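You operate a simulated robot arm through the tools that you are given. There is no shell and no other tool. Be economical: measure what you need, move in short steps, check, and stop when the job is done.

Carry out the task below with a simulated robot arm. There is one attempt and no reset: what you move stays moved.

TASK
Put things in order on the surface of the pine cupboard with the teal panel. At the end: the red egg cup and the blue egg cup on the surface of the pine cupboard with the teal panel have changed places; the teal rice box stands where the jam jar stood; the jam jar stands on top of the yellow apple; whatever was shut is shut again. Leave all else as you found it, and nothing knocked over.
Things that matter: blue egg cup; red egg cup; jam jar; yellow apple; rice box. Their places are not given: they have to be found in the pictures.

It is judged by the outcome, as a careful person would: the job done as asked, and still so three seconds after it is handed in. It fails if anything else is knocked over, pushed out of place, dropped, spilled or broken.

THE ROBOT
A 7-joint arm with a two-finger parallel gripper, fixed in place. Base frame: the origin is at the foot of the arm, x ahead of it, y to its left, z up; the work surface is at about z = 860. Lengths are in mm, angles in rad, forces in N, time in s.
With the tool pointing down near the work surface it reaches from about 300 to 700 mm from the base axis. Its first joint turns from -1.152 to 1.152 rad. Payload 1.57 kg.
Tool frame: the origin (TCP) lies between the finger pads and is the grasp point; the fingertips stand 30 mm ahead of it; z points along the fingers, y is the line along which they close. The gripper opens to 110 mm. The fingers are 24 mm wide and 12 mm thick; the gripper's body (48 by 112 mm) begins 78 mm behind the TCP.
Orientation is that of the tool frame in the base frame, as a unit quaternion [x, y, z, w]. With the fingers straight down and closing along the base's y, the tool's x points along the base's -x, its y along +y and its z along -z.

THE INTERFACE
- The arm moves only by the tool nudge_tool. Its argument "deltas" is text: rows parted by semicolons, each of 7 numbers parted by spaces: the gripper command, from -1 (shut) to 1 (fully open), values between in proportion, then the shift along the base's x, y, z in mm, then the turn, a rotation vector about the base's x, y, z in rad. In form: hand dx dy dz ax ay az; .... A call has 1 to 8 rows; each row shifts and turns the commanded pose from where the row before left it. A row lasts 0.2 s, in which the tool goes at most 50 mm and 0.15 rad; a call with a longer step from one row to the next is refused whole, and so is a gripper value outside its range. A pose out of reach is approached as far as the arm can. The call stops where the force on the tool passes 40 N (or 10 N more than at its start, if that is more) or the arm is blocked; 0.2 s more then pass. The fingers move at their own pace (about 108 mm/s each) and stop on an object; they squeeze with about 23 N. The grip force told is the motor's: it shows also when the fingers shut on nothing. Time passes only in rows, and 0.2 s behind the last, so rows that do not move let the fingers close. It gives the time, the measured TCP pose, the force on the tool (base axes), the opening and the grip force at its end, in the units of the frame above (readings bear some noise), and new pictures: "views" is both (left out), scene, wrist or none.
- Cameras (640 x 400 px; columns grow to the right, rows downward): "scene" is fixed at [171.1, -395.4, 1402.6]; the picture's right is [0.71, -0.70, 0.00], its down [-0.40, -0.41, -0.82] and it looks along [0.57, 0.58, -0.57] (base axes); focal length 311 px, centre (320, 200). "wrist" rides on the gripper at [-36, 0, -80] in the tool frame; the picture's right is [0.00, -1.00, 0.00], its down [0.97, 0.00, -0.24] and it looks along [0.24, 0.00, 0.97] (tool axes); focal length 218 px, centre (320, 200).
- probe_pixels(camera, pixels): for up to 12 pixels [column, row] of the newest picture of that camera ("zoom" is the newest enlarged one), the place [x, y, z] in the base frame of the surface seen there, good to about 2 mm. No time passes.
- zoom(camera, box): a new picture of the part [left, top, right, bottom] of that camera's present view, enlarged. No time passes.
- job_done(): hands the job in; it is judged then, once.

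Work in short steps. Measure before you move; look again where a grasp or a placing could have gone wrong, and mend it. You have 80 turns and 120 pictures in all, those below and enlarged ones among them. Open the gripper and draw the arm clear of the work before you hand the job in, unless the task says otherwise; then end with one line.

The tools are called after "Request:" by a JSON object that holds its "api" and its "payload". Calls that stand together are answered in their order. nudge_tool: Moves the arm, as the interface text tells. Its arguments: {"type":"object","properties":{"deltas":{"type":"string"},"views":{"type":"string","enum":["both","scene","wrist","none"]}},"required":["deltas"]} The other tools are called the same way: probe_pixels (camera, pixels) gives the place of the surface under pixels of a picture; zoom (camera, box) takes an enlarged picture of a part of a camera's view; job_done () hands the job in.

At the start:

```text
clock: 0.0
position: [355.9, -3.6, 1228.6]
orientation: [0.0, 1.0, -0.001, 0.001]
contact_force: [0.6, -0.4, 0.3]
finger_gap: 110.1
grasp_force: 0.1
```

scene: 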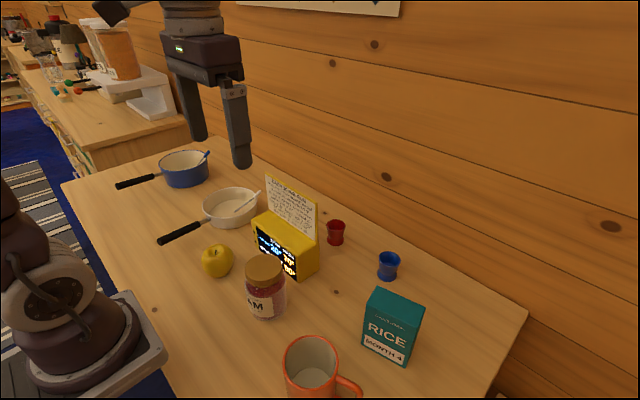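
wrist: 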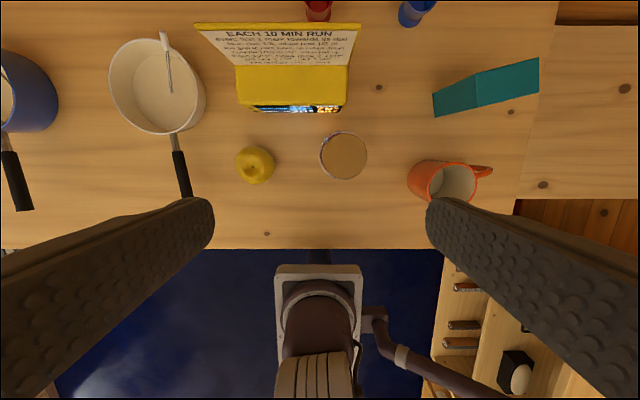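

The scene shows the apple (217,260), jam (265,287), rice box (392,326), red cup (336,232) and blue cup (388,265). I zoom in and probe these first.

Request:
{"api": "zoom", "payload": {"camera": "scene", "box": [180, 170, 460, 400]}}

Request:
{"api": "probe_pixels", "payload": {"camera": "scene", "pixels": [[217, 250], [265, 265], [265, 300], [395, 298], [336, 225], [336, 240], [388, 257], [388, 272], [290, 205], [285, 228], [310, 345], [386, 340]]}}

Request:
{"api": "probe_pixels", "payload": {"camera": "wrist", "pixels": [[255, 165], [343, 155], [435, 105], [538, 75], [480, 75], [318, 10], [415, 12], [290, 85], [280, 50], [380, 190], [437, 180], [487, 172]]}}

```text
1.74 times, centred on (320, 285) of scene
```

zoom: 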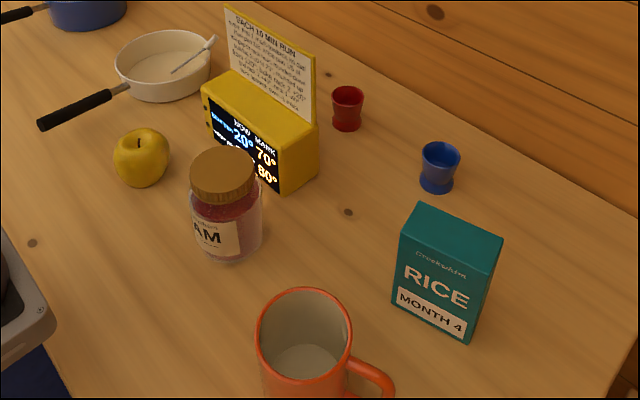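

```text
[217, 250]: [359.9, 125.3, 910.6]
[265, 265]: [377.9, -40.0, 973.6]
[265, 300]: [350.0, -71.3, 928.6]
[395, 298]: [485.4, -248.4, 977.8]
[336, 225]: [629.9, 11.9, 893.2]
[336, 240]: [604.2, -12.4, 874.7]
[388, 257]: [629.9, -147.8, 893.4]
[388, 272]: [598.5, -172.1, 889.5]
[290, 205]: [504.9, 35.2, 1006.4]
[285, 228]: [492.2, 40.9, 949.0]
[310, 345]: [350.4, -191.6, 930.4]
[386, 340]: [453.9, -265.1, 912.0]
```

```text
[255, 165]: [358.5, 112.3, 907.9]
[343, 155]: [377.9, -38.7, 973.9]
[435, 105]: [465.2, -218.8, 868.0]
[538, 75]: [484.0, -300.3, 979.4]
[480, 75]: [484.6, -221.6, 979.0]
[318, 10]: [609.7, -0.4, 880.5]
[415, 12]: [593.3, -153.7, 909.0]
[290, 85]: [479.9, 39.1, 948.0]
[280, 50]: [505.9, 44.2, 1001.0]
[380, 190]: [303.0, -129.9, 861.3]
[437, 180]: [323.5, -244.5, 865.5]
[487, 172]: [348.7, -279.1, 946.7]
```

I'll move above the two egg cups for an accurate look.

Request:
{"api": "nudge_tool", "payload": {"deltas": "1 40 -15 -10 0 0 0;1 40 -15 -10 0 0 0;1 40 -15 -10 0 0 0;1 40 -15 -10 0 0 0;1 40 -15 -10 0 0 0;1 0 0 0 0 0 0"}}

```text
clock: 1.4
position: [555.4, -78.5, 1179.0]
orientation: [0.0, 1.0, 0.0, 0.0]
contact_force: [-0.4, 0.5, 0.7]
finger_gap: 110.2
grasp_force: 0.0
```

scene: 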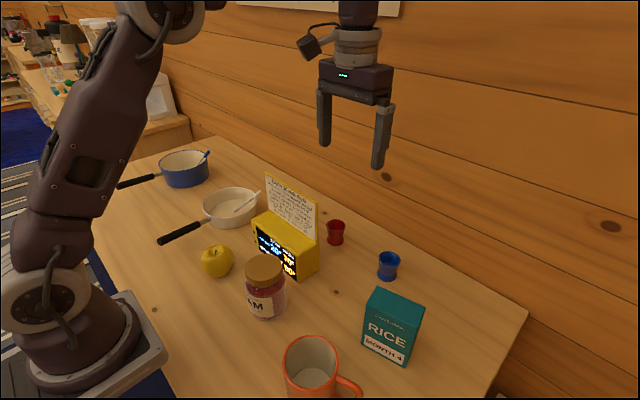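
wrist: 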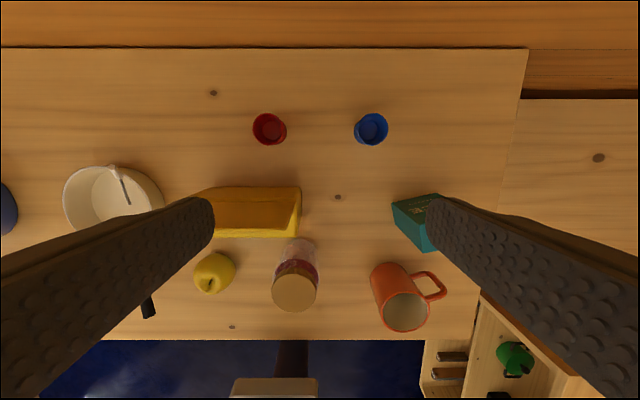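

Request:
{"api": "zoom", "payload": {"camera": "wrist", "box": [240, 80, 400, 180]}}

Request:
{"api": "probe_pixels", "payload": {"camera": "wrist", "pixels": [[320, 130], [320, 48], [254, 128], [286, 128], [270, 115], [271, 144], [270, 130], [355, 129], [388, 127], [373, 114], [371, 145], [371, 129]]}}

```text
4.00 times, centred on (320, 130) of wrist
```

zoom: 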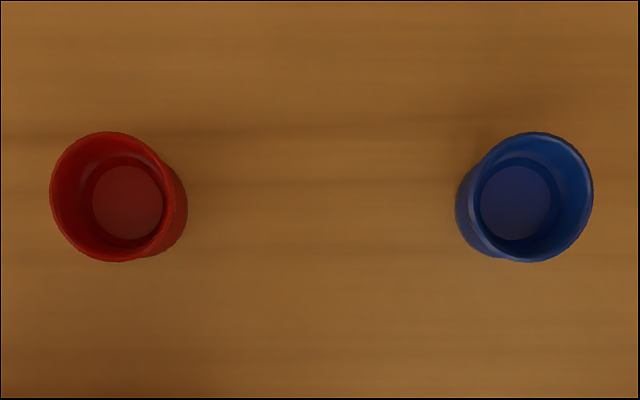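

```text
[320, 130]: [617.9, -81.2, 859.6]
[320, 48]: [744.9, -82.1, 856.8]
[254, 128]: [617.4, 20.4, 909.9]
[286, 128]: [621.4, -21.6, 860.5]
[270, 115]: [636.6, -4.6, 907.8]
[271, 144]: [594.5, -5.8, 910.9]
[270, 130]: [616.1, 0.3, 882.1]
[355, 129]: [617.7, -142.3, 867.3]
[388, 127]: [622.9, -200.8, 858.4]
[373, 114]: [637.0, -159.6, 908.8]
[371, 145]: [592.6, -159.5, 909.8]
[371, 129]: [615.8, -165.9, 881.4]
```

Red cup rim centre is about (615.5, 1), blue about (615,-159), tops at z≈910, diameter ≈44. I go above the red cup.

Request:
{"api": "nudge_tool", "payload": {"deltas": "0.4 12 16 -36 0 0 0;0.4 12 16 -36 0 0 0;0.4 12 16 -36 0 0 0;0.4 12 16 -36 0 0 0;0.4 12 15.5 -35 0 0 0;0.4 0 0 0 0 0 0"}}

```text
clock: 2.8
position: [616.6, 2.8, 1000.5]
orientation: [0.0, 1.0, 0.0, 0.001]
contact_force: [0.1, 0.0, 0.6]
finger_gap: 77.1
grasp_force: 0.0
```

scene: 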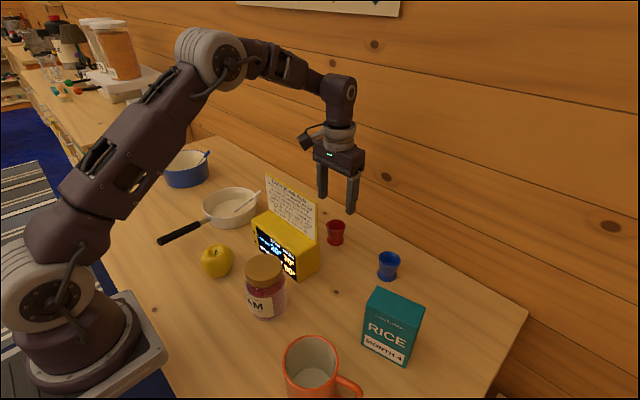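
wrist: 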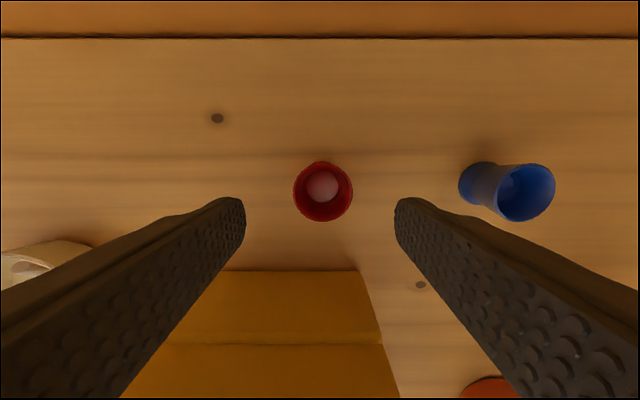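

The red cup is centred between the fingers at (323,191). I descend and grip it.

Request:
{"api": "nudge_tool", "payload": {"deltas": "0.4 -1 -2 -35 0 0 0;0.4 0 0 -35 0 0 0;0.4 0 0 -33 0 0 0;0.4 0 0 0 0 0 0;-1 0 0 0 0 0 0;-1 0 0 0 0 0 0;-1 0 0 0 0 0 0"}}

```text
clock: 4.4
position: [615.2, -0.2, 895.6]
orientation: [0.0, 1.0, -0.001, 0.0]
contact_force: [1.0, 0.9, 0.2]
finger_gap: 46.6
grasp_force: 23.0
```

scene: 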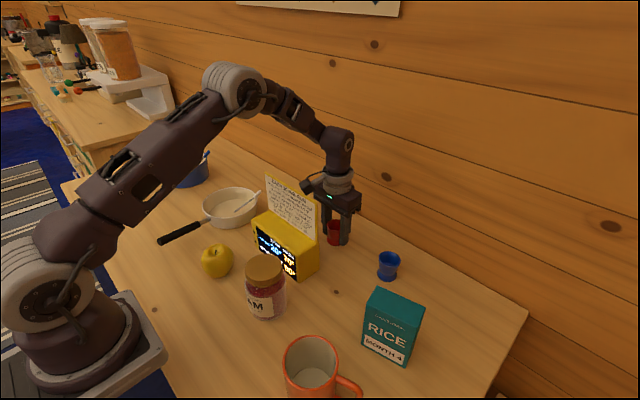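
wrist: 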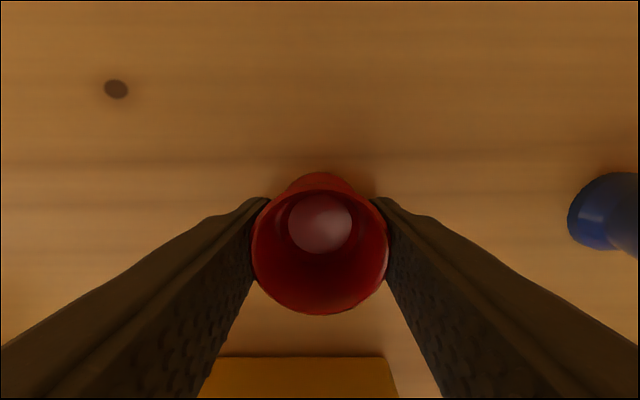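

Gripped at 46.6 mm. I lift it, carry it to the free spot (560,-90), and lower.

Request:
{"api": "nudge_tool", "payload": {"deltas": "-1 0 0 30 0 0 0;-1 0 0 30 0 0 0;-1 -5 -45 0 0 0 0;-1 -25 -45 0 0 0 0;-1 -25 0 0 0 0 0;-1 0 0 -30 0 0 0;-1 0 0 -20 0 0 0;-1 0 0 0 0 0 0"}}

```text
refused: row 4 steps farther than a row can; nothing moved
```

Request:
{"api": "nudge_tool", "payload": {"deltas": "-1 0 0 30 0 0 0;-1 0 0 30 0 0 0;-1 -11 -45 0 0 0 0;-1 -20 -45 0 0 0 0;-1 -24 0 0 0 0 0;-1 0 0 -30 0 0 0;-1 0 0 -20 0 0 0;-1 0 0 0 0 0 0"}}

```text
clock: 6.2
position: [560.0, -88.9, 905.3]
orientation: [0.0, 1.0, 0.0, 0.0]
contact_force: [-0.9, 0.1, -0.9]
finger_gap: 46.4
grasp_force: 23.2
```

scene: 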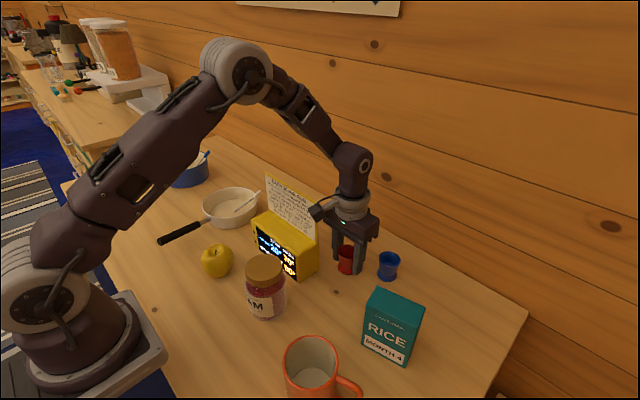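
wrist: 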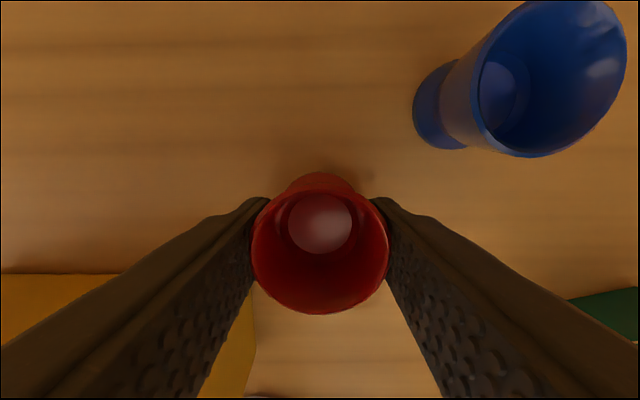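

Lower the last 9.5 mm, release, and rise.

Request:
{"api": "nudge_tool", "payload": {"deltas": "-1 0 0 -6 0 0 0;-1 0 0 -3.5 0 0 0;-1 0 0 0 0 0 0;0.3 0 0 0 0 0 0;0.3 0 0 0 0 0 0;0.3 0 0 30 0 0 0;0.3 0 0 40 0 0 0;0.4 0 0 35 0 0 0", "views": "wrist"}}

```text
clock: 8.0
position: [561.4, -88.7, 1004.8]
orientation: [-0.001, 1.0, 0.0, 0.001]
contact_force: [0.0, -0.4, -0.9]
finger_gap: 76.7
grasp_force: 0.0
```

wrist: 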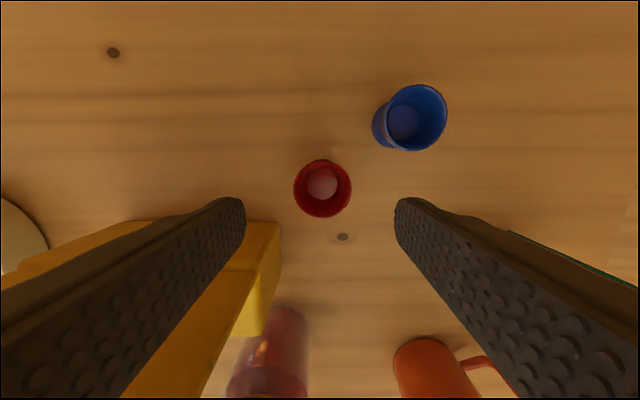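

The red cup stands at the spare spot. Next I go above the blue cup.

Request:
{"api": "nudge_tool", "payload": {"deltas": "0.4 27 -35 0 0 0 0;0.4 27 -35 0 0 0 0;0.4 0 0 0 0 0 0", "views": "wrist"}}

```text
clock: 8.8
position: [614.7, -160.8, 1002.0]
orientation: [0.0, 1.0, 0.0, 0.0]
contact_force: [0.6, 0.0, -1.0]
finger_gap: 77.1
grasp_force: 0.0
```

wrist: 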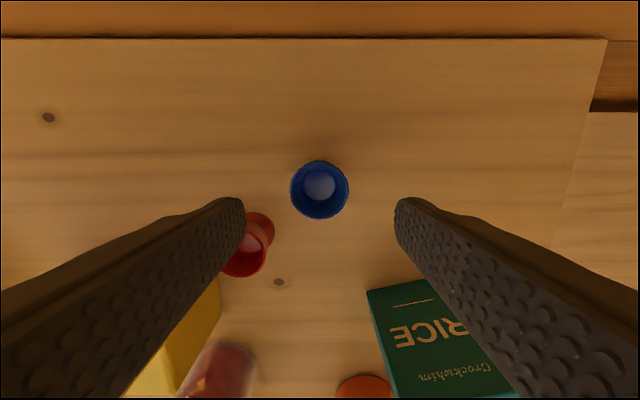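

The blue cup is centred at (319,190). Descend and grip it.

Request:
{"api": "nudge_tool", "payload": {"deltas": "0.4 0 0 -35 0 0 0;0.4 0 0 -35 0 0 0;0.4 0 0 -34 0 0 0;0.4 0 0 0 0 0 0;-1 0 0 0 0 0 0;-1 0 0 0 0 0 0;-1 0 0 0 0 0 0", "views": "wrist"}}

```text
clock: 10.4
position: [613.6, -162.5, 899.7]
orientation: [0.001, 1.0, 0.0, 0.0]
contact_force: [0.2, -0.5, -1.2]
finger_gap: 46.4
grasp_force: 22.9
```

wrist: 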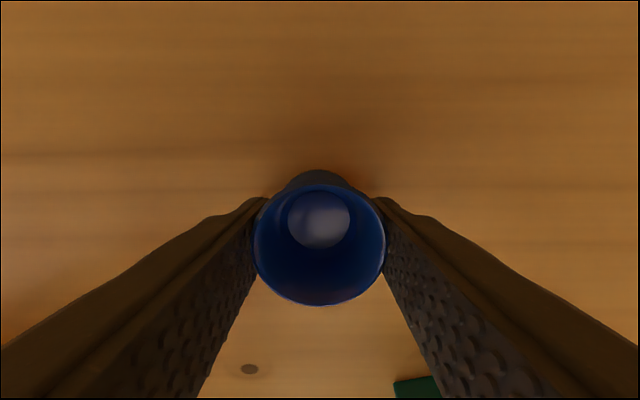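

Blue gripped. I lift it and carry it to red's original place (615.5,0).

Request:
{"api": "nudge_tool", "payload": {"deltas": "-1 0 0 35 0 0 0;-1 0 0 35 0 0 0;-1 0.5 40 0 0 0 0;-1 0 40 0 0 0 0;-1 0 40 0 0 0 0;-1 0 41 0 0 0 0;-1 0 0 -30 0 0 0;-1 0 0 -30 0 0 0", "views": "none"}}

Request:
{"api": "nudge_tool", "payload": {"deltas": "-1 0 0 0 0 0 0", "views": "both"}}

```text
clock: 12.2
position: [613.5, 1.1, 908.3]
orientation: [0.0, 1.0, 0.001, 0.0]
contact_force: [-0.1, 1.1, -0.6]
finger_gap: 46.6
grasp_force: 23.1
```

```text
clock: 12.6
position: [614.5, -0.1, 907.7]
orientation: [0.0, 1.0, 0.0, -0.001]
contact_force: [-1.3, -0.4, -1.1]
finger_gap: 46.4
grasp_force: 23.0
```

scene: 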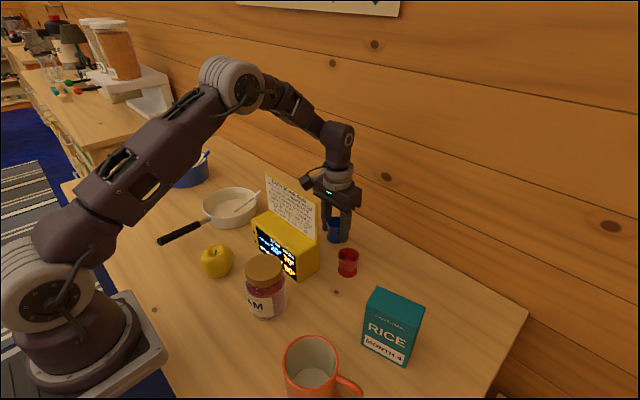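
wrist: 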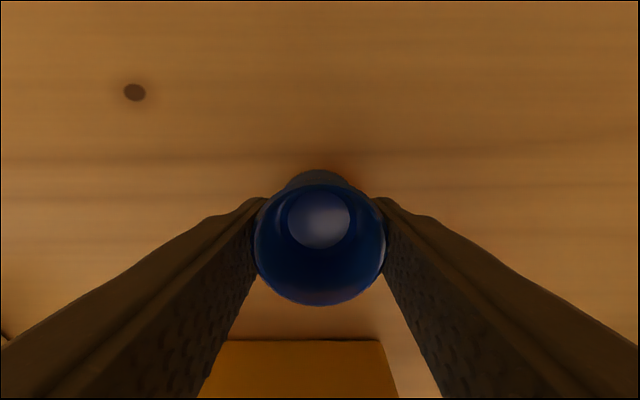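

Lower 9.5 mm, release, rise.

Request:
{"api": "nudge_tool", "payload": {"deltas": "-1 0.5 0 -6 0 0 0;-1 0 0 -3.5 0 0 0;-1 0 0 0 0 0 0;0.3 0 0 0 0 0 0;0.3 0 0 0 0 0 0;0.3 0 0 30 0 0 0;0.3 0 0 40 0 0 0;0.4 0 0 35 0 0 0", "views": "none"}}

Request:
{"api": "nudge_tool", "payload": {"deltas": "0.4 -14 -45 0 0 0 0;0.4 -41 -45 0 0 0 0;0.4 0 0 0 0 0 0", "views": "wrist"}}

```text
clock: 14.4
position: [614.9, 2.5, 1005.2]
orientation: [0.0, 1.0, 0.001, 0.0]
contact_force: [0.4, -0.1, 0.0]
finger_gap: 77.0
grasp_force: 0.1
```

```text
refused: row 2 steps farther than a row can; nothing moved
```

Request:
{"api": "nudge_tool", "payload": {"deltas": "0.4 -15 -30 0 0 0 0;0.4 -20 -30 0 0 0 0;0.4 -20 -30 0 0 0 0;0.4 0 0 0 0 0 0", "views": "wrist"}}

```text
clock: 15.4
position: [559.4, -89.2, 1002.9]
orientation: [0.0, 1.0, 0.0, 0.0]
contact_force: [0.4, 0.6, 0.3]
finger_gap: 77.0
grasp_force: 0.1
```

wrist: 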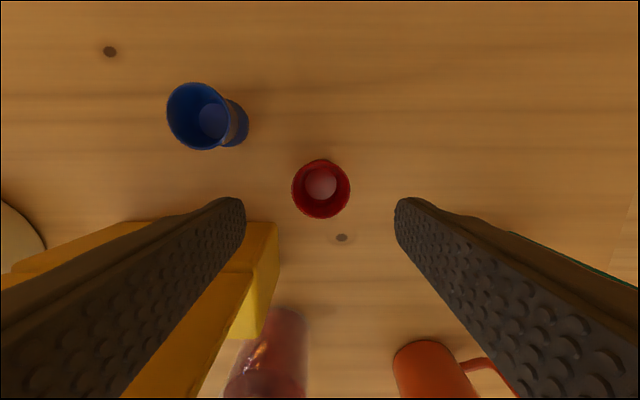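

Blue stands in red's old place. Now grip red at the spare spot.

Request:
{"api": "nudge_tool", "payload": {"deltas": "0.4 0 0 -35 0 0 0;0.4 0 0 -35 0 0 0;0.4 0 0 -34 0 0 0;0.4 0 0 0 0 0 0;-1 0 0 0 0 0 0;-1 0 0 0 0 0 0;-1 0 0 0 0 0 0", "views": "none"}}

Request:
{"api": "nudge_tool", "payload": {"deltas": "-1 0 0 35 0 0 0;-1 0 0 35 0 0 0;-1 27 -35 0 0 0 0;-1 28 -35 0 0 0 0;-1 0 0 -30 0 0 0;-1 0 0 -30 0 0 0;-1 0 0 0 0 0 0", "views": "both"}}

```text
clock: 17.0
position: [560.5, -88.1, 896.6]
orientation: [0.0, 1.0, 0.0, 0.0]
contact_force: [0.5, 0.4, 0.8]
finger_gap: 46.6
grasp_force: 22.6
```

```text
clock: 18.6
position: [617.4, -160.9, 911.0]
orientation: [0.0, 1.0, 0.0, 0.0]
contact_force: [-0.1, 0.1, -0.3]
finger_gap: 46.5
grasp_force: 22.9
```

scene: 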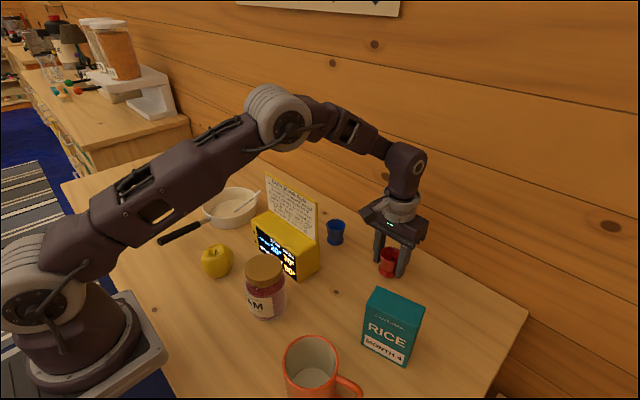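
wrist: 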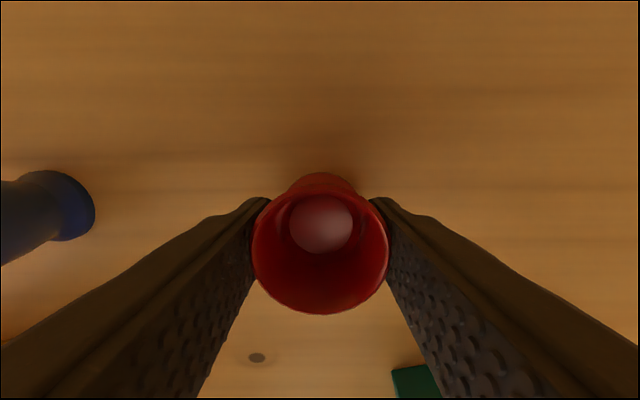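

Lower, release, and rise.

Request:
{"api": "nudge_tool", "payload": {"deltas": "-1 -0.5 0 -6 0 0 0;-1 0 0 -3.5 0 0 0;-1 0 0 0 0 0 0;0.3 0 0 0 0 0 0;0.3 0 0 0 0 0 0;0.3 0 0 30 0 0 0;0.3 0 0 40 0 0 0;0.4 0 0 45 0 0 0", "views": "none"}}

Request:
{"api": "nudge_tool", "payload": {"deltas": "1 0 0 50 0 0 0;1 0 0 50 0 0 0;1 0 0 45 0 0 0;1 -40 25 0 0 0 0;1 -40 25 0 0 0 0;1 -40 25 0 0 0 0;1 -40 25 0 0 0 0;1 0 0 0 0 0 0", "views": "both"}}

```text
clock: 20.4
position: [615.3, -158.9, 1016.8]
orientation: [0.0, 1.0, -0.001, 0.0]
contact_force: [-0.3, 0.1, 0.7]
finger_gap: 77.2
grasp_force: 0.1
```

```text
clock: 22.2
position: [438.1, -58.7, 1151.2]
orientation: [0.0, 1.0, 0.0, 0.0]
contact_force: [0.0, 0.5, 1.0]
finger_gap: 110.0
grasp_force: 0.0
out of reach, approached as far as the arm can: row 3
```

scene: 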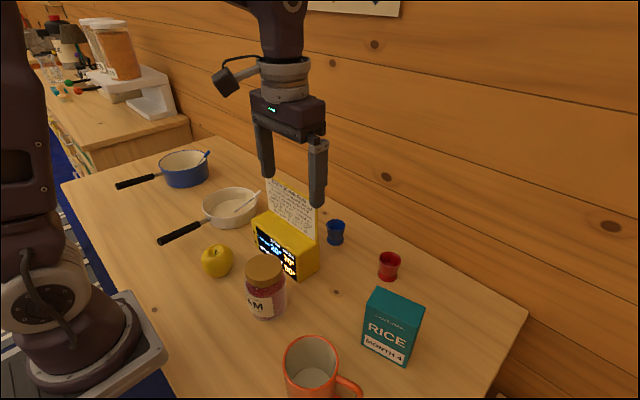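
wrist: 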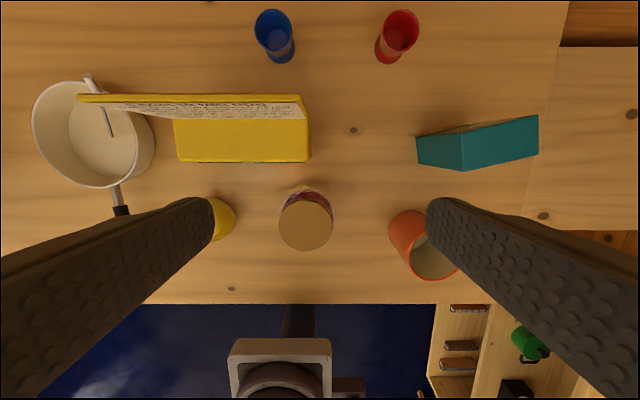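

Cups are swapped. Next measure the jar, device front and rice box.

Request:
{"api": "zoom", "payload": {"camera": "wrist", "box": [240, 90, 560, 290]}}

Request:
{"api": "probe_pixels", "payload": {"camera": "wrist", "pixels": [[281, 223], [330, 223], [305, 200], [305, 246], [305, 223], [308, 159], [178, 159], [242, 120], [302, 105], [80, 98]]}}

Request:
{"api": "probe_pixels", "payload": {"camera": "scene", "pixels": [[377, 289], [423, 305], [413, 328], [366, 311], [363, 346], [408, 366], [217, 275], [202, 262], [233, 262], [217, 246], [247, 262], [283, 262]]}}

```text
2.00 times, centred on (400, 190) of wrist
```

zoom: 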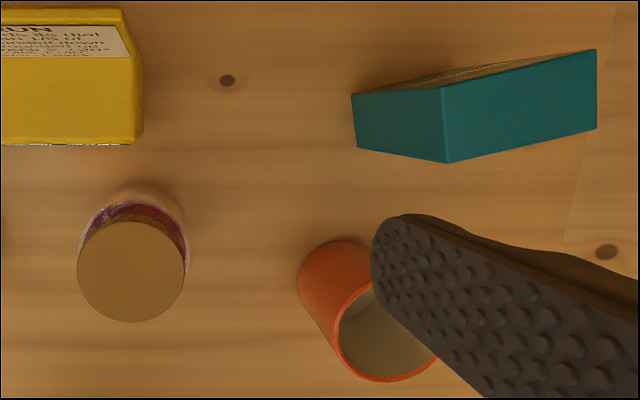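

```text
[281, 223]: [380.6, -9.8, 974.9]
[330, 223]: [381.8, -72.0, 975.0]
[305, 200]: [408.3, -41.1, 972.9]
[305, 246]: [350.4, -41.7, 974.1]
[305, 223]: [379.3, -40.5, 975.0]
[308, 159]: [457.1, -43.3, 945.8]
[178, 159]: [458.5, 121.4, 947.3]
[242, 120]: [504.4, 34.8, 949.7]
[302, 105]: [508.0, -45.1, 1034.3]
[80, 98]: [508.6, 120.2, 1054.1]
```

```text
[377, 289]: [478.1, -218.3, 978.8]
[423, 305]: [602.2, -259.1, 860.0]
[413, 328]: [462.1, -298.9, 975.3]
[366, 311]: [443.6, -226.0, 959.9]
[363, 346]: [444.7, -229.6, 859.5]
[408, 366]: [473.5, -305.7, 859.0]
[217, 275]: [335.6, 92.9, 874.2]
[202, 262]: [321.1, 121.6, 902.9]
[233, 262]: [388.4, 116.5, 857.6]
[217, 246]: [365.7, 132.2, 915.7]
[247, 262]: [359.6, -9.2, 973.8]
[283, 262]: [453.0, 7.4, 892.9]
```

Jar lid centre is ≈(376.5,-40.5), top 974. Look at the apple from straight above next.

Request:
{"api": "nudge_tool", "payload": {"deltas": "1 -10 44 -8 0 0 0;1 -10 44 -8 0 0 0;1 -10 44 -8 0 0 0;1 -10 43 -8 0 0 0;1 0 0 0 0 0 0", "views": "wrist"}}

Request:
{"api": "zoom", "payload": {"camera": "wrist", "box": [240, 140, 400, 240]}}

Request:
{"api": "zoom", "payload": {"camera": "scene", "box": [185, 230, 249, 290]}}

```text
clock: 23.4
position: [396.1, 117.0, 1122.7]
orientation: [0.0, 1.0, 0.0, 0.0]
contact_force: [-0.4, 0.2, 0.8]
finger_gap: 110.0
grasp_force: 0.0
```

wrist: 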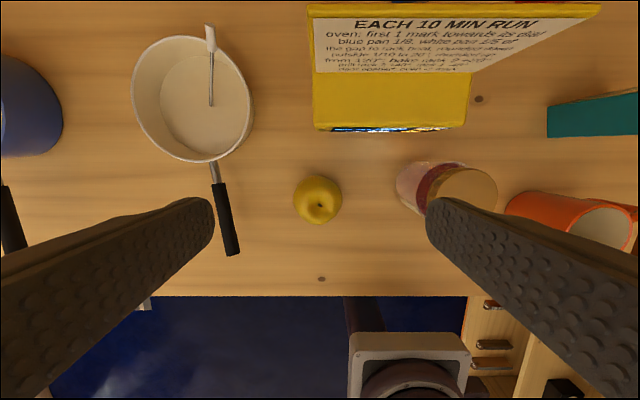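

```text
4.00 times, centred on (320, 190) of wrist
```

zoom: 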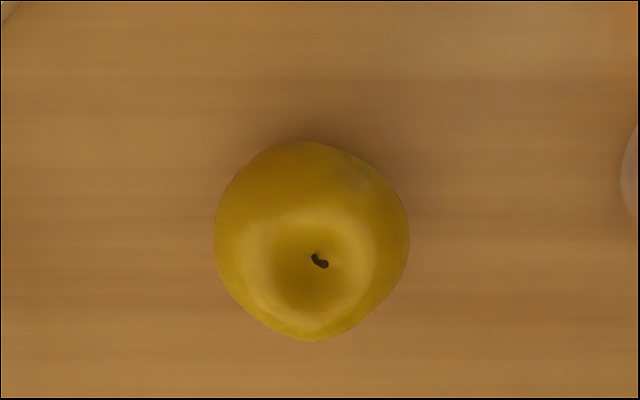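

```text
6.67 times, centred on (217, 260) of scene
```

zoom: 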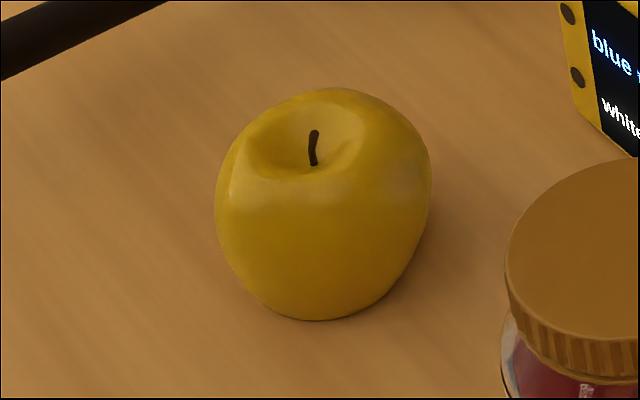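

Request:
{"api": "probe_pixels", "payload": {"camera": "wrist", "pixels": [[301, 205], [304, 205], [334, 205], [331, 205], [318, 191], [318, 194], [318, 220], [318, 216], [320, 205], [294, 200], [341, 200], [309, 214]]}}

Request:
{"api": "probe_pixels", "payload": {"camera": "zoom", "pixels": [[313, 132], [314, 162], [335, 95], [250, 130], [235, 185], [300, 178], [370, 120], [355, 165], [290, 110], [415, 150], [218, 200], [310, 315]]}}

```text
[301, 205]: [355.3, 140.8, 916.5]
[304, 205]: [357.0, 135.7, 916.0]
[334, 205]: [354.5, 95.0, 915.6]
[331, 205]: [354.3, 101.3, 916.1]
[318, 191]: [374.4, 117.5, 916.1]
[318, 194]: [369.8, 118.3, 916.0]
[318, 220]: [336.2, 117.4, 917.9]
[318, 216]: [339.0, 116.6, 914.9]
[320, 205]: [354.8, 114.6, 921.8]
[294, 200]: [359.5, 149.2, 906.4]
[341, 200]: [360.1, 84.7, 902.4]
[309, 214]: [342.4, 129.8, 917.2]
```

```text
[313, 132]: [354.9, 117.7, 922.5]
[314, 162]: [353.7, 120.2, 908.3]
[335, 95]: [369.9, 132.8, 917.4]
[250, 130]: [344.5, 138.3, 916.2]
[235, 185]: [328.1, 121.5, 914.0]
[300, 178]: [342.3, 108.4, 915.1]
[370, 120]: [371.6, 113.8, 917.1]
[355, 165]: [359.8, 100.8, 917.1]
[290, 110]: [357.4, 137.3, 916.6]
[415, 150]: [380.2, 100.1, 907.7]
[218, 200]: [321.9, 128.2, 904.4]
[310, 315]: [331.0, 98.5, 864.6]
```

The apple's top ring is level at z≈917 with centre ≈(355.5,117.5); the stem tip is at 922. Now move above the jar.

Request:
{"api": "nudge_tool", "payload": {"deltas": "1 -5 -40 0 0 0 0;1 -5 -40 0 0 0 0;1 -5 -40 0 0 0 0;1 -4.5 -37.5 0 0 0 0;1 0 0 -40 0 0 0;1 0 0 -20 0 0 0;1 0 0 0 0 0 0"}}

```text
clock: 25.0
position: [380.9, -40.9, 1058.8]
orientation: [0.0, 1.0, 0.0, 0.001]
contact_force: [1.0, -0.2, 0.2]
finger_gap: 110.0
grasp_force: 0.2
```

scene: 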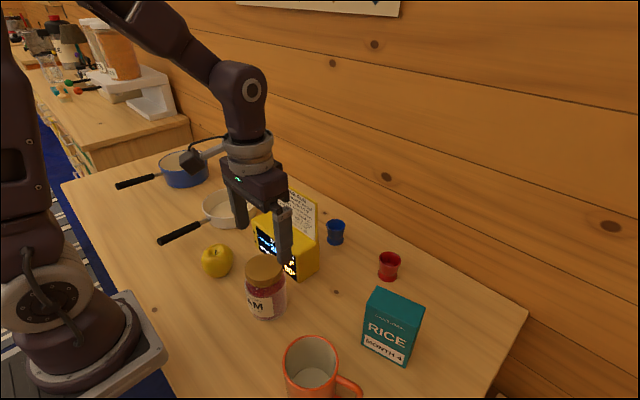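
wrist: 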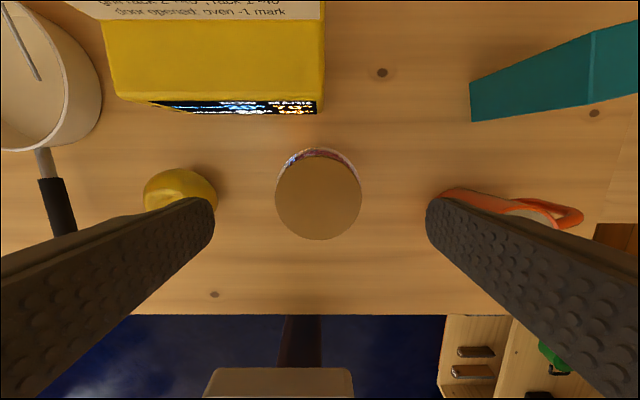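

Request:
{"api": "probe_pixels", "payload": {"camera": "wrist", "pixels": [[276, 198], [360, 198], [318, 236], [318, 162], [318, 166], [290, 230], [346, 230]]}}

Request:
{"api": "zoom", "payload": {"camera": "wrist", "box": [256, 140, 384, 250]}}

```text
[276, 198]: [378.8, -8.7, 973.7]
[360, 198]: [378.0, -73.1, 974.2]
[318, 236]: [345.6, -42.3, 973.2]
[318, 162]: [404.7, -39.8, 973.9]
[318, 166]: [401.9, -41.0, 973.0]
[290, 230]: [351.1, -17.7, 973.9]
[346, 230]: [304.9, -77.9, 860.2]
```

```text
3.64 times, centred on (320, 195) of wrist
```

zoom: 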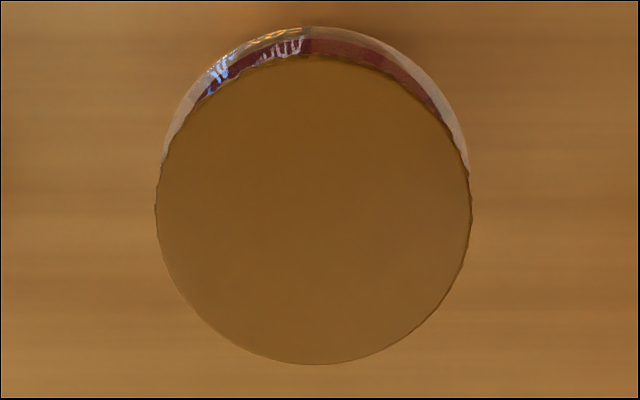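

Lid centre is (376.4,-41). Correct x slightly, descend to TCP z≈938 and close on the jar.

Request:
{"api": "nudge_tool", "payload": {"deltas": "1 -3.5 0 -40 0 0 0;1 0 0 -40 0 0 0;1 0 0 -40 0 0 0;1 0 0 0 0 0 0", "views": "wrist"}}

```text
clock: 26.0
position: [378.4, -42.7, 937.2]
orientation: [0.0, 1.0, 0.0, 0.0]
contact_force: [0.4, -0.4, -0.3]
finger_gap: 109.9
grasp_force: 0.0
```

wrist: 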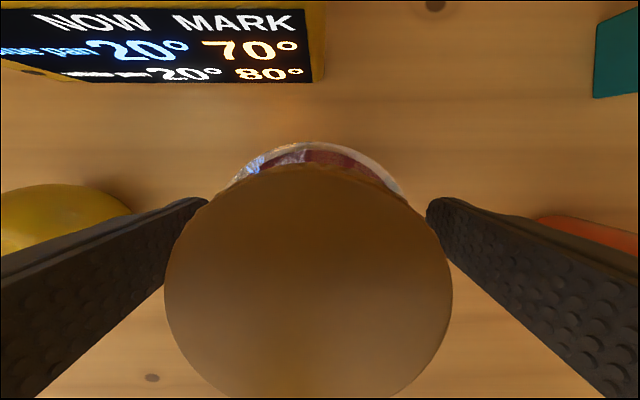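

Request:
{"api": "nudge_tool", "payload": {"deltas": "1 -1.5 2 0 0 0 0;-1 0 0 0 0 0 0;-1 0 0 0 0 0 0;-1 0 0 0 0 0 0;-1 0 0 0 0 0 0", "views": "wrist"}}

```text
clock: 27.2
position: [376.1, -39.3, 939.1]
orientation: [0.0, 1.0, 0.0, 0.0]
contact_force: [-0.5, 2.9, 0.0]
finger_gap: 79.5
grasp_force: 22.5
```

wrist: 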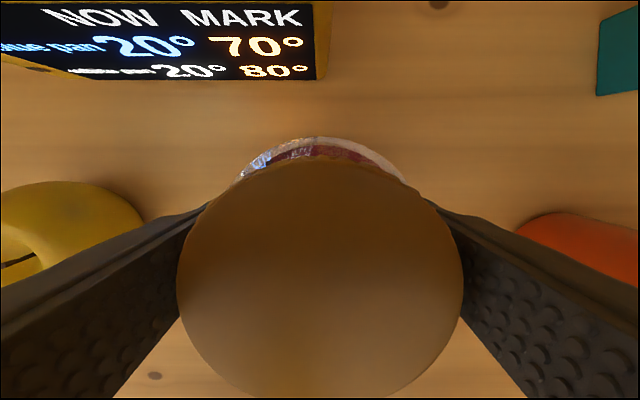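

Gripped at 79.5 mm. Lift 85 mm and carry it over the apple.

Request:
{"api": "nudge_tool", "payload": {"deltas": "-1 0 0 30 0 0 0;-1 0 0 30 0 0 0;-1 0 0 27 0 0 0;-1 -5 40 0 0 0 0;-1 -5 40 0 0 0 0;-1 -5 40 0 0 0 0;-1 -5.5 37.5 0 0 0 0;-1 0 0 0 0 0 0"}}

Request:
{"api": "zoom", "payload": {"camera": "scene", "box": [160, 170, 288, 290]}}

```text
clock: 29.0
position: [354.8, 119.0, 1024.9]
orientation: [0.0, 1.0, -0.001, 0.0]
contact_force: [0.3, 0.9, -6.8]
finger_gap: 79.5
grasp_force: 22.4
```

scene: 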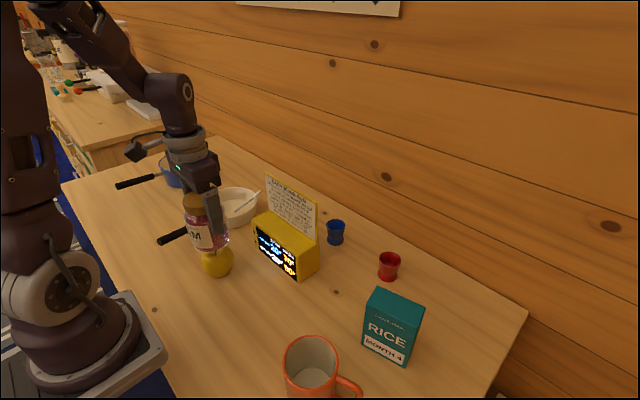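
wrist: 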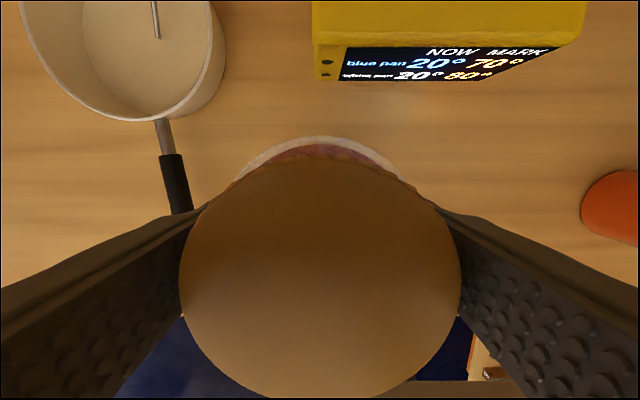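

```text
3.33 times, centred on (224, 230) of scene
```

zoom: 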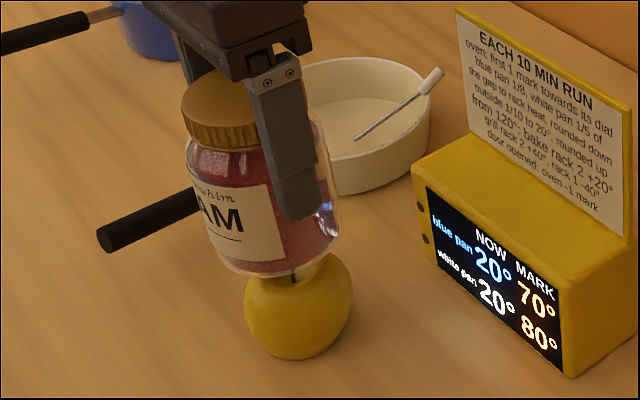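

The jar is over the apple. Lower 20 mm, then creep while watching the force.

Request:
{"api": "nudge_tool", "payload": {"deltas": "-1 0.5 -1 -10 0 0 0;-1 0 0 -7 0 0 0;-1 0 0 0 0 0 0", "views": "none"}}

Request:
{"api": "zoom", "payload": {"camera": "scene", "box": [184, 230, 248, 290]}}

```text
clock: 29.8
position: [355.4, 117.0, 1009.0]
orientation: [0.0, 1.0, 0.001, 0.001]
contact_force: [-0.5, -0.4, -6.4]
finger_gap: 79.5
grasp_force: 23.1
```

```text
6.67 times, centred on (216, 260) of scene
```

zoom: 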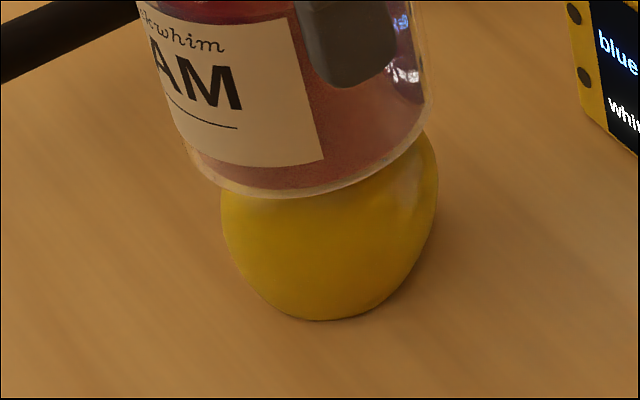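

Request:
{"api": "nudge_tool", "payload": {"deltas": "-1 0 0 -4 0 0 0;-1 0 0 -3 0 0 0;-1 0 0 0 0 0 0", "views": "none"}}

Request:
{"api": "nudge_tool", "payload": {"deltas": "-1 0 0 -2 0 0 0;-1 0 0 0 0 0 0", "views": "none"}}

Request:
{"api": "nudge_tool", "payload": {"deltas": "-1 0 0 -2 0 0 0;-1 0 0 0 0 0 0", "views": "none"}}

```text
clock: 30.6
position: [354.7, 118.1, 1002.0]
orientation: [0.0, 1.0, 0.0, 0.0]
contact_force: [-0.2, -1.0, -6.0]
finger_gap: 79.3
grasp_force: 23.2
```

```text
clock: 31.2
position: [354.3, 118.0, 1000.9]
orientation: [-0.001, 1.0, 0.0, 0.001]
contact_force: [0.3, 0.4, -5.3]
finger_gap: 79.5
grasp_force: 23.2
```

```text
clock: 31.8
position: [356.0, 117.0, 999.2]
orientation: [0.0, 1.0, 0.0, 0.0]
contact_force: [1.2, 1.7, 10.2]
finger_gap: 79.5
grasp_force: 23.7
```

Contact: force z went from -5 to +10 N. Ease back 0.8 mm and look before releasing.

Request:
{"api": "nudge_tool", "payload": {"deltas": "-1 0 0 0.8 0 0 0;-1 0 0 0 0 0 0", "views": "wrist"}}

Request:
{"api": "zoom", "payload": {"camera": "scene", "box": [160, 180, 274, 290]}}

```text
clock: 32.4
position: [355.1, 116.5, 999.5]
orientation: [0.0, 1.0, 0.0, -0.001]
contact_force: [1.0, 0.1, -4.6]
finger_gap: 79.3
grasp_force: 22.2
```

wrist: 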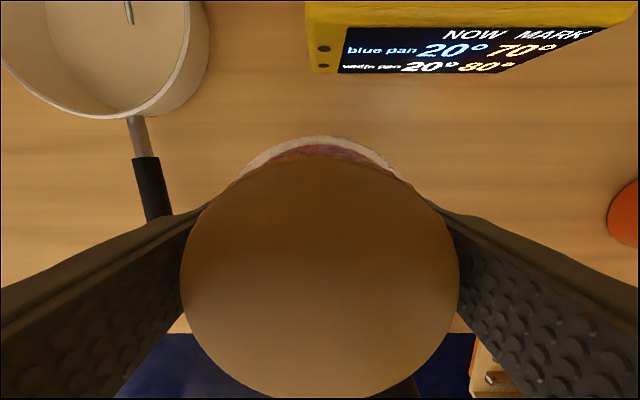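

```text
3.64 times, centred on (217, 235) of scene
```

zoom: 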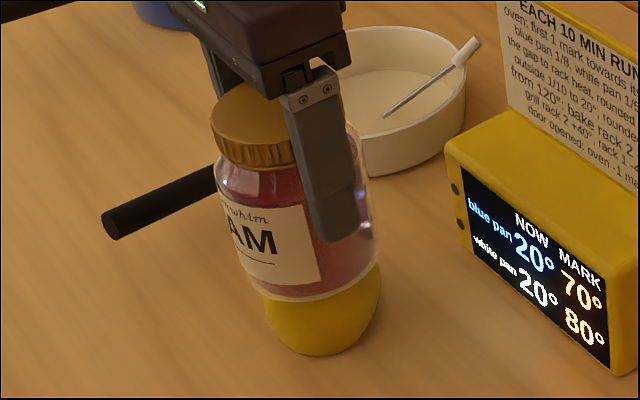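

Nearly touching. Go down 0.5 mm and open only a few mm, so the fingers still guard the jar.

Request:
{"api": "nudge_tool", "payload": {"deltas": "-1 0 0 -0.5 0 0 0;-1 0 0 0 0 0 0;0.5 0 0 0 0 0 0;0.5 0 0 0 0 0 0;0.5 0 0 0 0 0 0;0.5 0 0 0 0 0 0", "views": "wrist"}}

Request:
{"api": "zoom", "payload": {"camera": "scene", "box": [160, 180, 274, 290]}}

```text
clock: 33.8
position: [355.4, 117.1, 999.0]
orientation: [0.0, 1.0, 0.0, 0.0]
contact_force: [0.4, -0.2, 0.1]
finger_gap: 82.4
grasp_force: 0.0
```

wrist: 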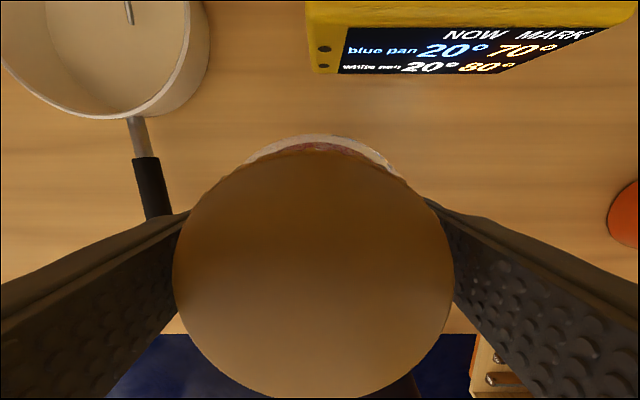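

```text
3.64 times, centred on (217, 235) of scene
```

zoom: 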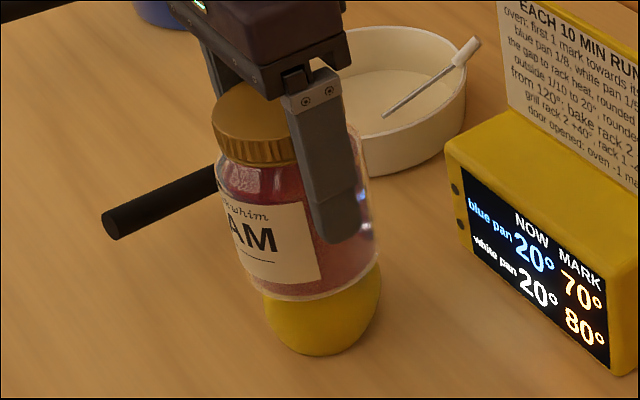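

The lid shifted about 1.4 mm toward +y. I wait and check whether it keeps leaning.

Request:
{"api": "nudge_tool", "payload": {"deltas": "0.5 0 0 0 0 0 0;0.5 0 0 0 0 0 0;0.5 0 0 0 0 0 0;0.5 0 0 0 0 0 0;0.5 0 0 0 0 0 0", "views": "wrist"}}

Request:
{"api": "probe_pixels", "payload": {"camera": "wrist", "pixels": [[190, 285], [440, 285], [315, 170], [315, 380], [315, 280]]}}

```text
clock: 35.0
position: [355.7, 117.3, 998.5]
orientation: [0.001, 1.0, 0.0, -0.001]
contact_force: [-0.1, 0.4, -0.3]
finger_gap: 82.5
grasp_force: 0.2
```

wrist: 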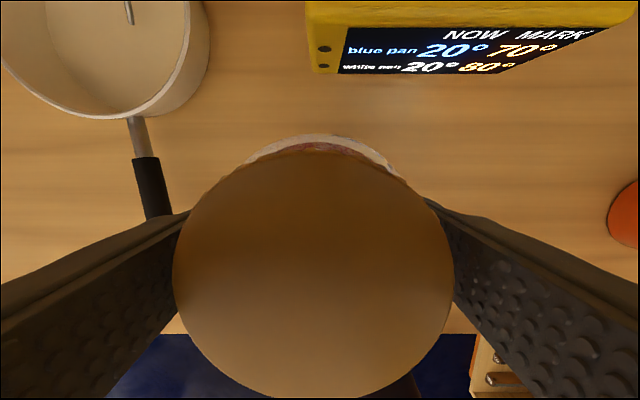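

```text
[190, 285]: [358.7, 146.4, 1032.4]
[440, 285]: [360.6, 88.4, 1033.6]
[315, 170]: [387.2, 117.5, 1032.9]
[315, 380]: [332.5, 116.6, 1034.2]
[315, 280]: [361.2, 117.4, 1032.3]
```

The lid is level (z 1032–1034) and steady. Open to 88 mm and watch again.

Request:
{"api": "nudge_tool", "payload": {"deltas": "0.6 0 0 0 0 0 0;0.6 0 0 0 0 0 0;0.6 0 0 0 0 0 0;0.6 0 0 0 0 0 0;0.6 0 0 0 0 0 0;0.6 0 0 0 0 0 0", "views": "wrist"}}

```text
clock: 36.4
position: [355.6, 116.7, 999.5]
orientation: [0.0, 1.0, 0.0, 0.0]
contact_force: [-0.9, 1.4, 0.8]
finger_gap: 88.5
grasp_force: 0.1
```

wrist: 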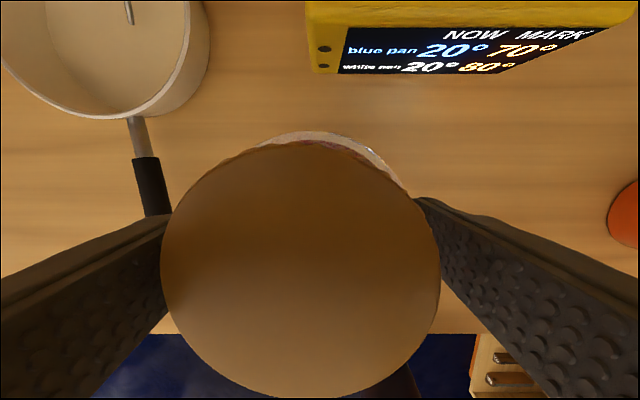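

The lid is drifting toward +y, so the jar leans. Look before regripping.

Request:
{"api": "zoom", "payload": {"camera": "scene", "box": [160, 180, 274, 290]}}

Request:
{"api": "probe_pixels", "payload": {"camera": "wrist", "pixels": [[172, 265], [430, 265], [300, 155], [300, 385], [300, 265]]}}

```text
3.64 times, centred on (217, 235) of scene
```

zoom: 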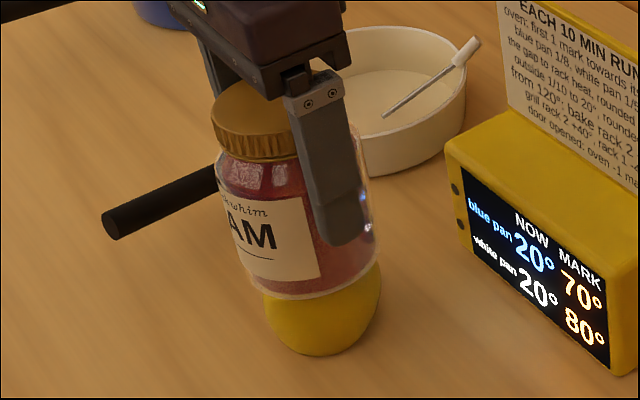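

```text
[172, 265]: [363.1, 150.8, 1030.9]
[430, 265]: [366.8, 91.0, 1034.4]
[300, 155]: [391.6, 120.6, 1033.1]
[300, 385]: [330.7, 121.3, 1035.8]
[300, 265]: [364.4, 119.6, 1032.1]
```

The jar leans toward +x/+y (the lid tilts about 3° each way), apparently pivoting near the stem. Regrip, lift, and re-level the jar on the table at its old spot before retrying.

Request:
{"api": "nudge_tool", "payload": {"deltas": "-1 0 0 0 0 0 0;-1 0 0 0 0 0 0;-1 0 0 0 0 0 0;-1 0 0 10 0 0 0;-1 0 0 20 0 0 0;-1 0 0 0 0 0 0", "views": "wrist"}}

Request:
{"api": "zoom", "payload": {"camera": "scene", "box": [160, 180, 274, 290]}}

Request:
{"api": "probe_pixels", "payload": {"camera": "wrist", "pixels": [[190, 275], [450, 275], [320, 165], [320, 385], [320, 275]]}}

```text
clock: 37.8
position: [355.9, 117.2, 1029.0]
orientation: [0.0, 1.0, 0.001, 0.0]
contact_force: [-0.8, 0.0, -6.1]
finger_gap: 79.4
grasp_force: 22.8
```

wrist: 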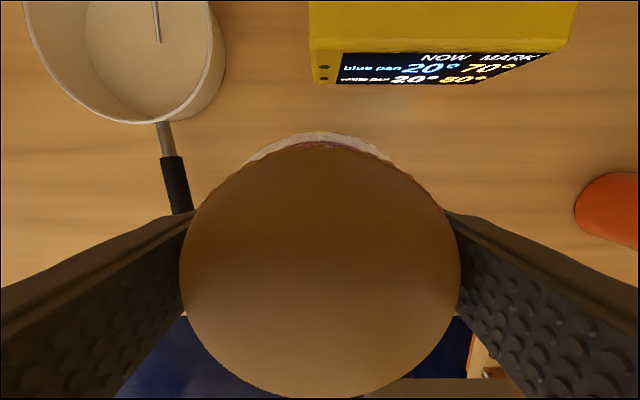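

```text
3.64 times, centred on (217, 235) of scene
```

zoom: 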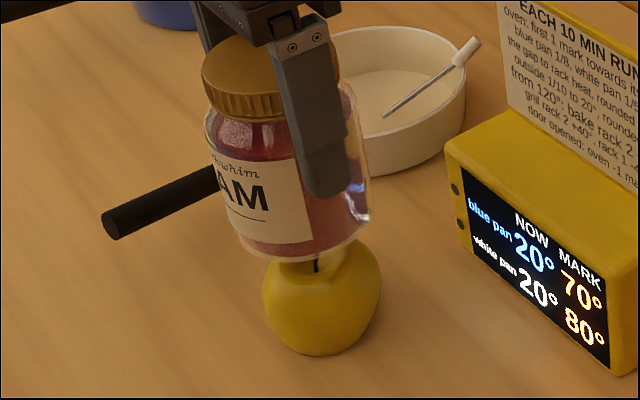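

```text
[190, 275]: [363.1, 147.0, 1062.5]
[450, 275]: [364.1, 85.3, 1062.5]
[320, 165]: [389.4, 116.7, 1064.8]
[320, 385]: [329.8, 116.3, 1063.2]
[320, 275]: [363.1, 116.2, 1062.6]
```

Carry the jar to the table at its old spot and set it down to level it.

Request:
{"api": "nudge_tool", "payload": {"deltas": "-1 5 -40 0 0 0 0;-1 5 -40 0 0 0 0;-1 5 -40 0 0 0 0;-1 3 -38 0 0 0 0;-1 0 0 -40 0 0 0;-1 0 0 -35 0 0 0;-1 0 0 -9 0 0 0;-1 0 0 0 0 0 0", "views": "none"}}

Request:
{"api": "nudge_tool", "payload": {"deltas": "-1 0 0 -3 0 0 0;-1 0 0 0 0 0 0", "views": "none"}}

Request:
{"api": "nudge_tool", "payload": {"deltas": "-1 0 0 -2 0 0 0;-1 0 0 0 0 0 0", "views": "none"}}

```text
clock: 39.6
position: [373.8, -41.3, 945.9]
orientation: [-0.001, 1.0, 0.0, 0.0]
contact_force: [0.1, 0.9, -5.9]
finger_gap: 79.6
grasp_force: 22.9
```

```text
clock: 40.2
position: [373.0, -41.7, 942.4]
orientation: [0.0, 1.0, 0.0, 0.0]
contact_force: [-2.3, 0.0, 0.6]
finger_gap: 79.3
grasp_force: 23.3
```

```text
clock: 40.8
position: [373.9, -40.6, 939.0]
orientation: [0.001, 1.0, 0.0, 0.0]
contact_force: [-3.7, -4.6, 10.1]
finger_gap: 79.2
grasp_force: 22.7
```

Request:
{"api": "nudge_tool", "payload": {"deltas": "-1 0 0 0.5 0 0 0;0.6 0 0 0 0 0 0;1 0 0 0 0 0 0;1 0 0 0 0 0 0;1 0 0 40 0 0 0;1 0 0 45 0 0 0;1 0 0 35 0 0 0;1 0 0 0 0 0 0", "views": "wrist"}}

Request:
{"api": "probe_pixels", "payload": {"camera": "wrist", "pixels": [[278, 198], [358, 198], [318, 234], [318, 162], [318, 198]]}}

Request:
{"api": "zoom", "payload": {"camera": "wrist", "box": [240, 145, 400, 245]}}

```text
clock: 42.6
position: [374.2, -41.3, 1058.9]
orientation: [-0.001, 1.0, 0.0, 0.0]
contact_force: [1.0, -0.4, 0.9]
finger_gap: 110.0
grasp_force: 0.1
```

wrist: 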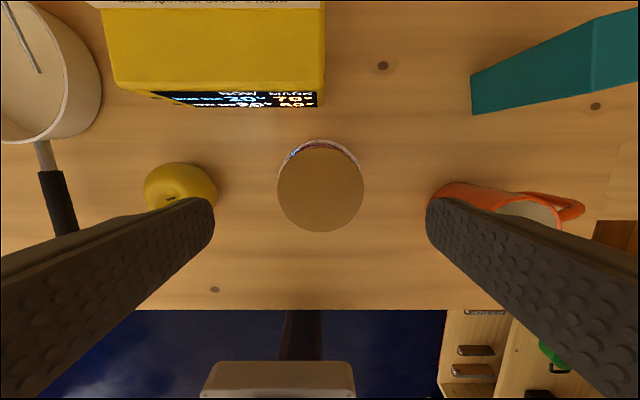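

```text
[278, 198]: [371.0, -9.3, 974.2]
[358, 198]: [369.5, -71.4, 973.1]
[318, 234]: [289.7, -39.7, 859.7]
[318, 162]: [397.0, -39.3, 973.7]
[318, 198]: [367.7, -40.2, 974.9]
```

```text
4.00 times, centred on (320, 195) of wrist
```

zoom: 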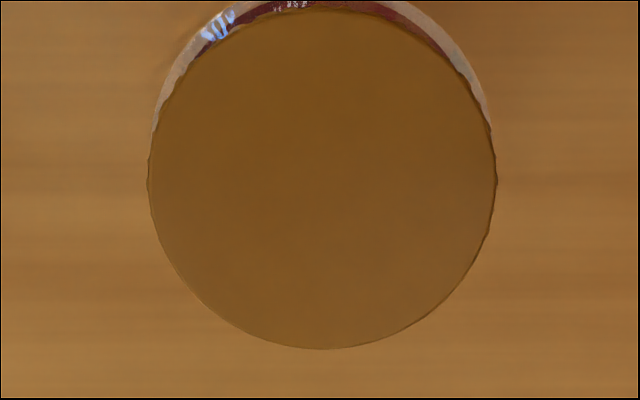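

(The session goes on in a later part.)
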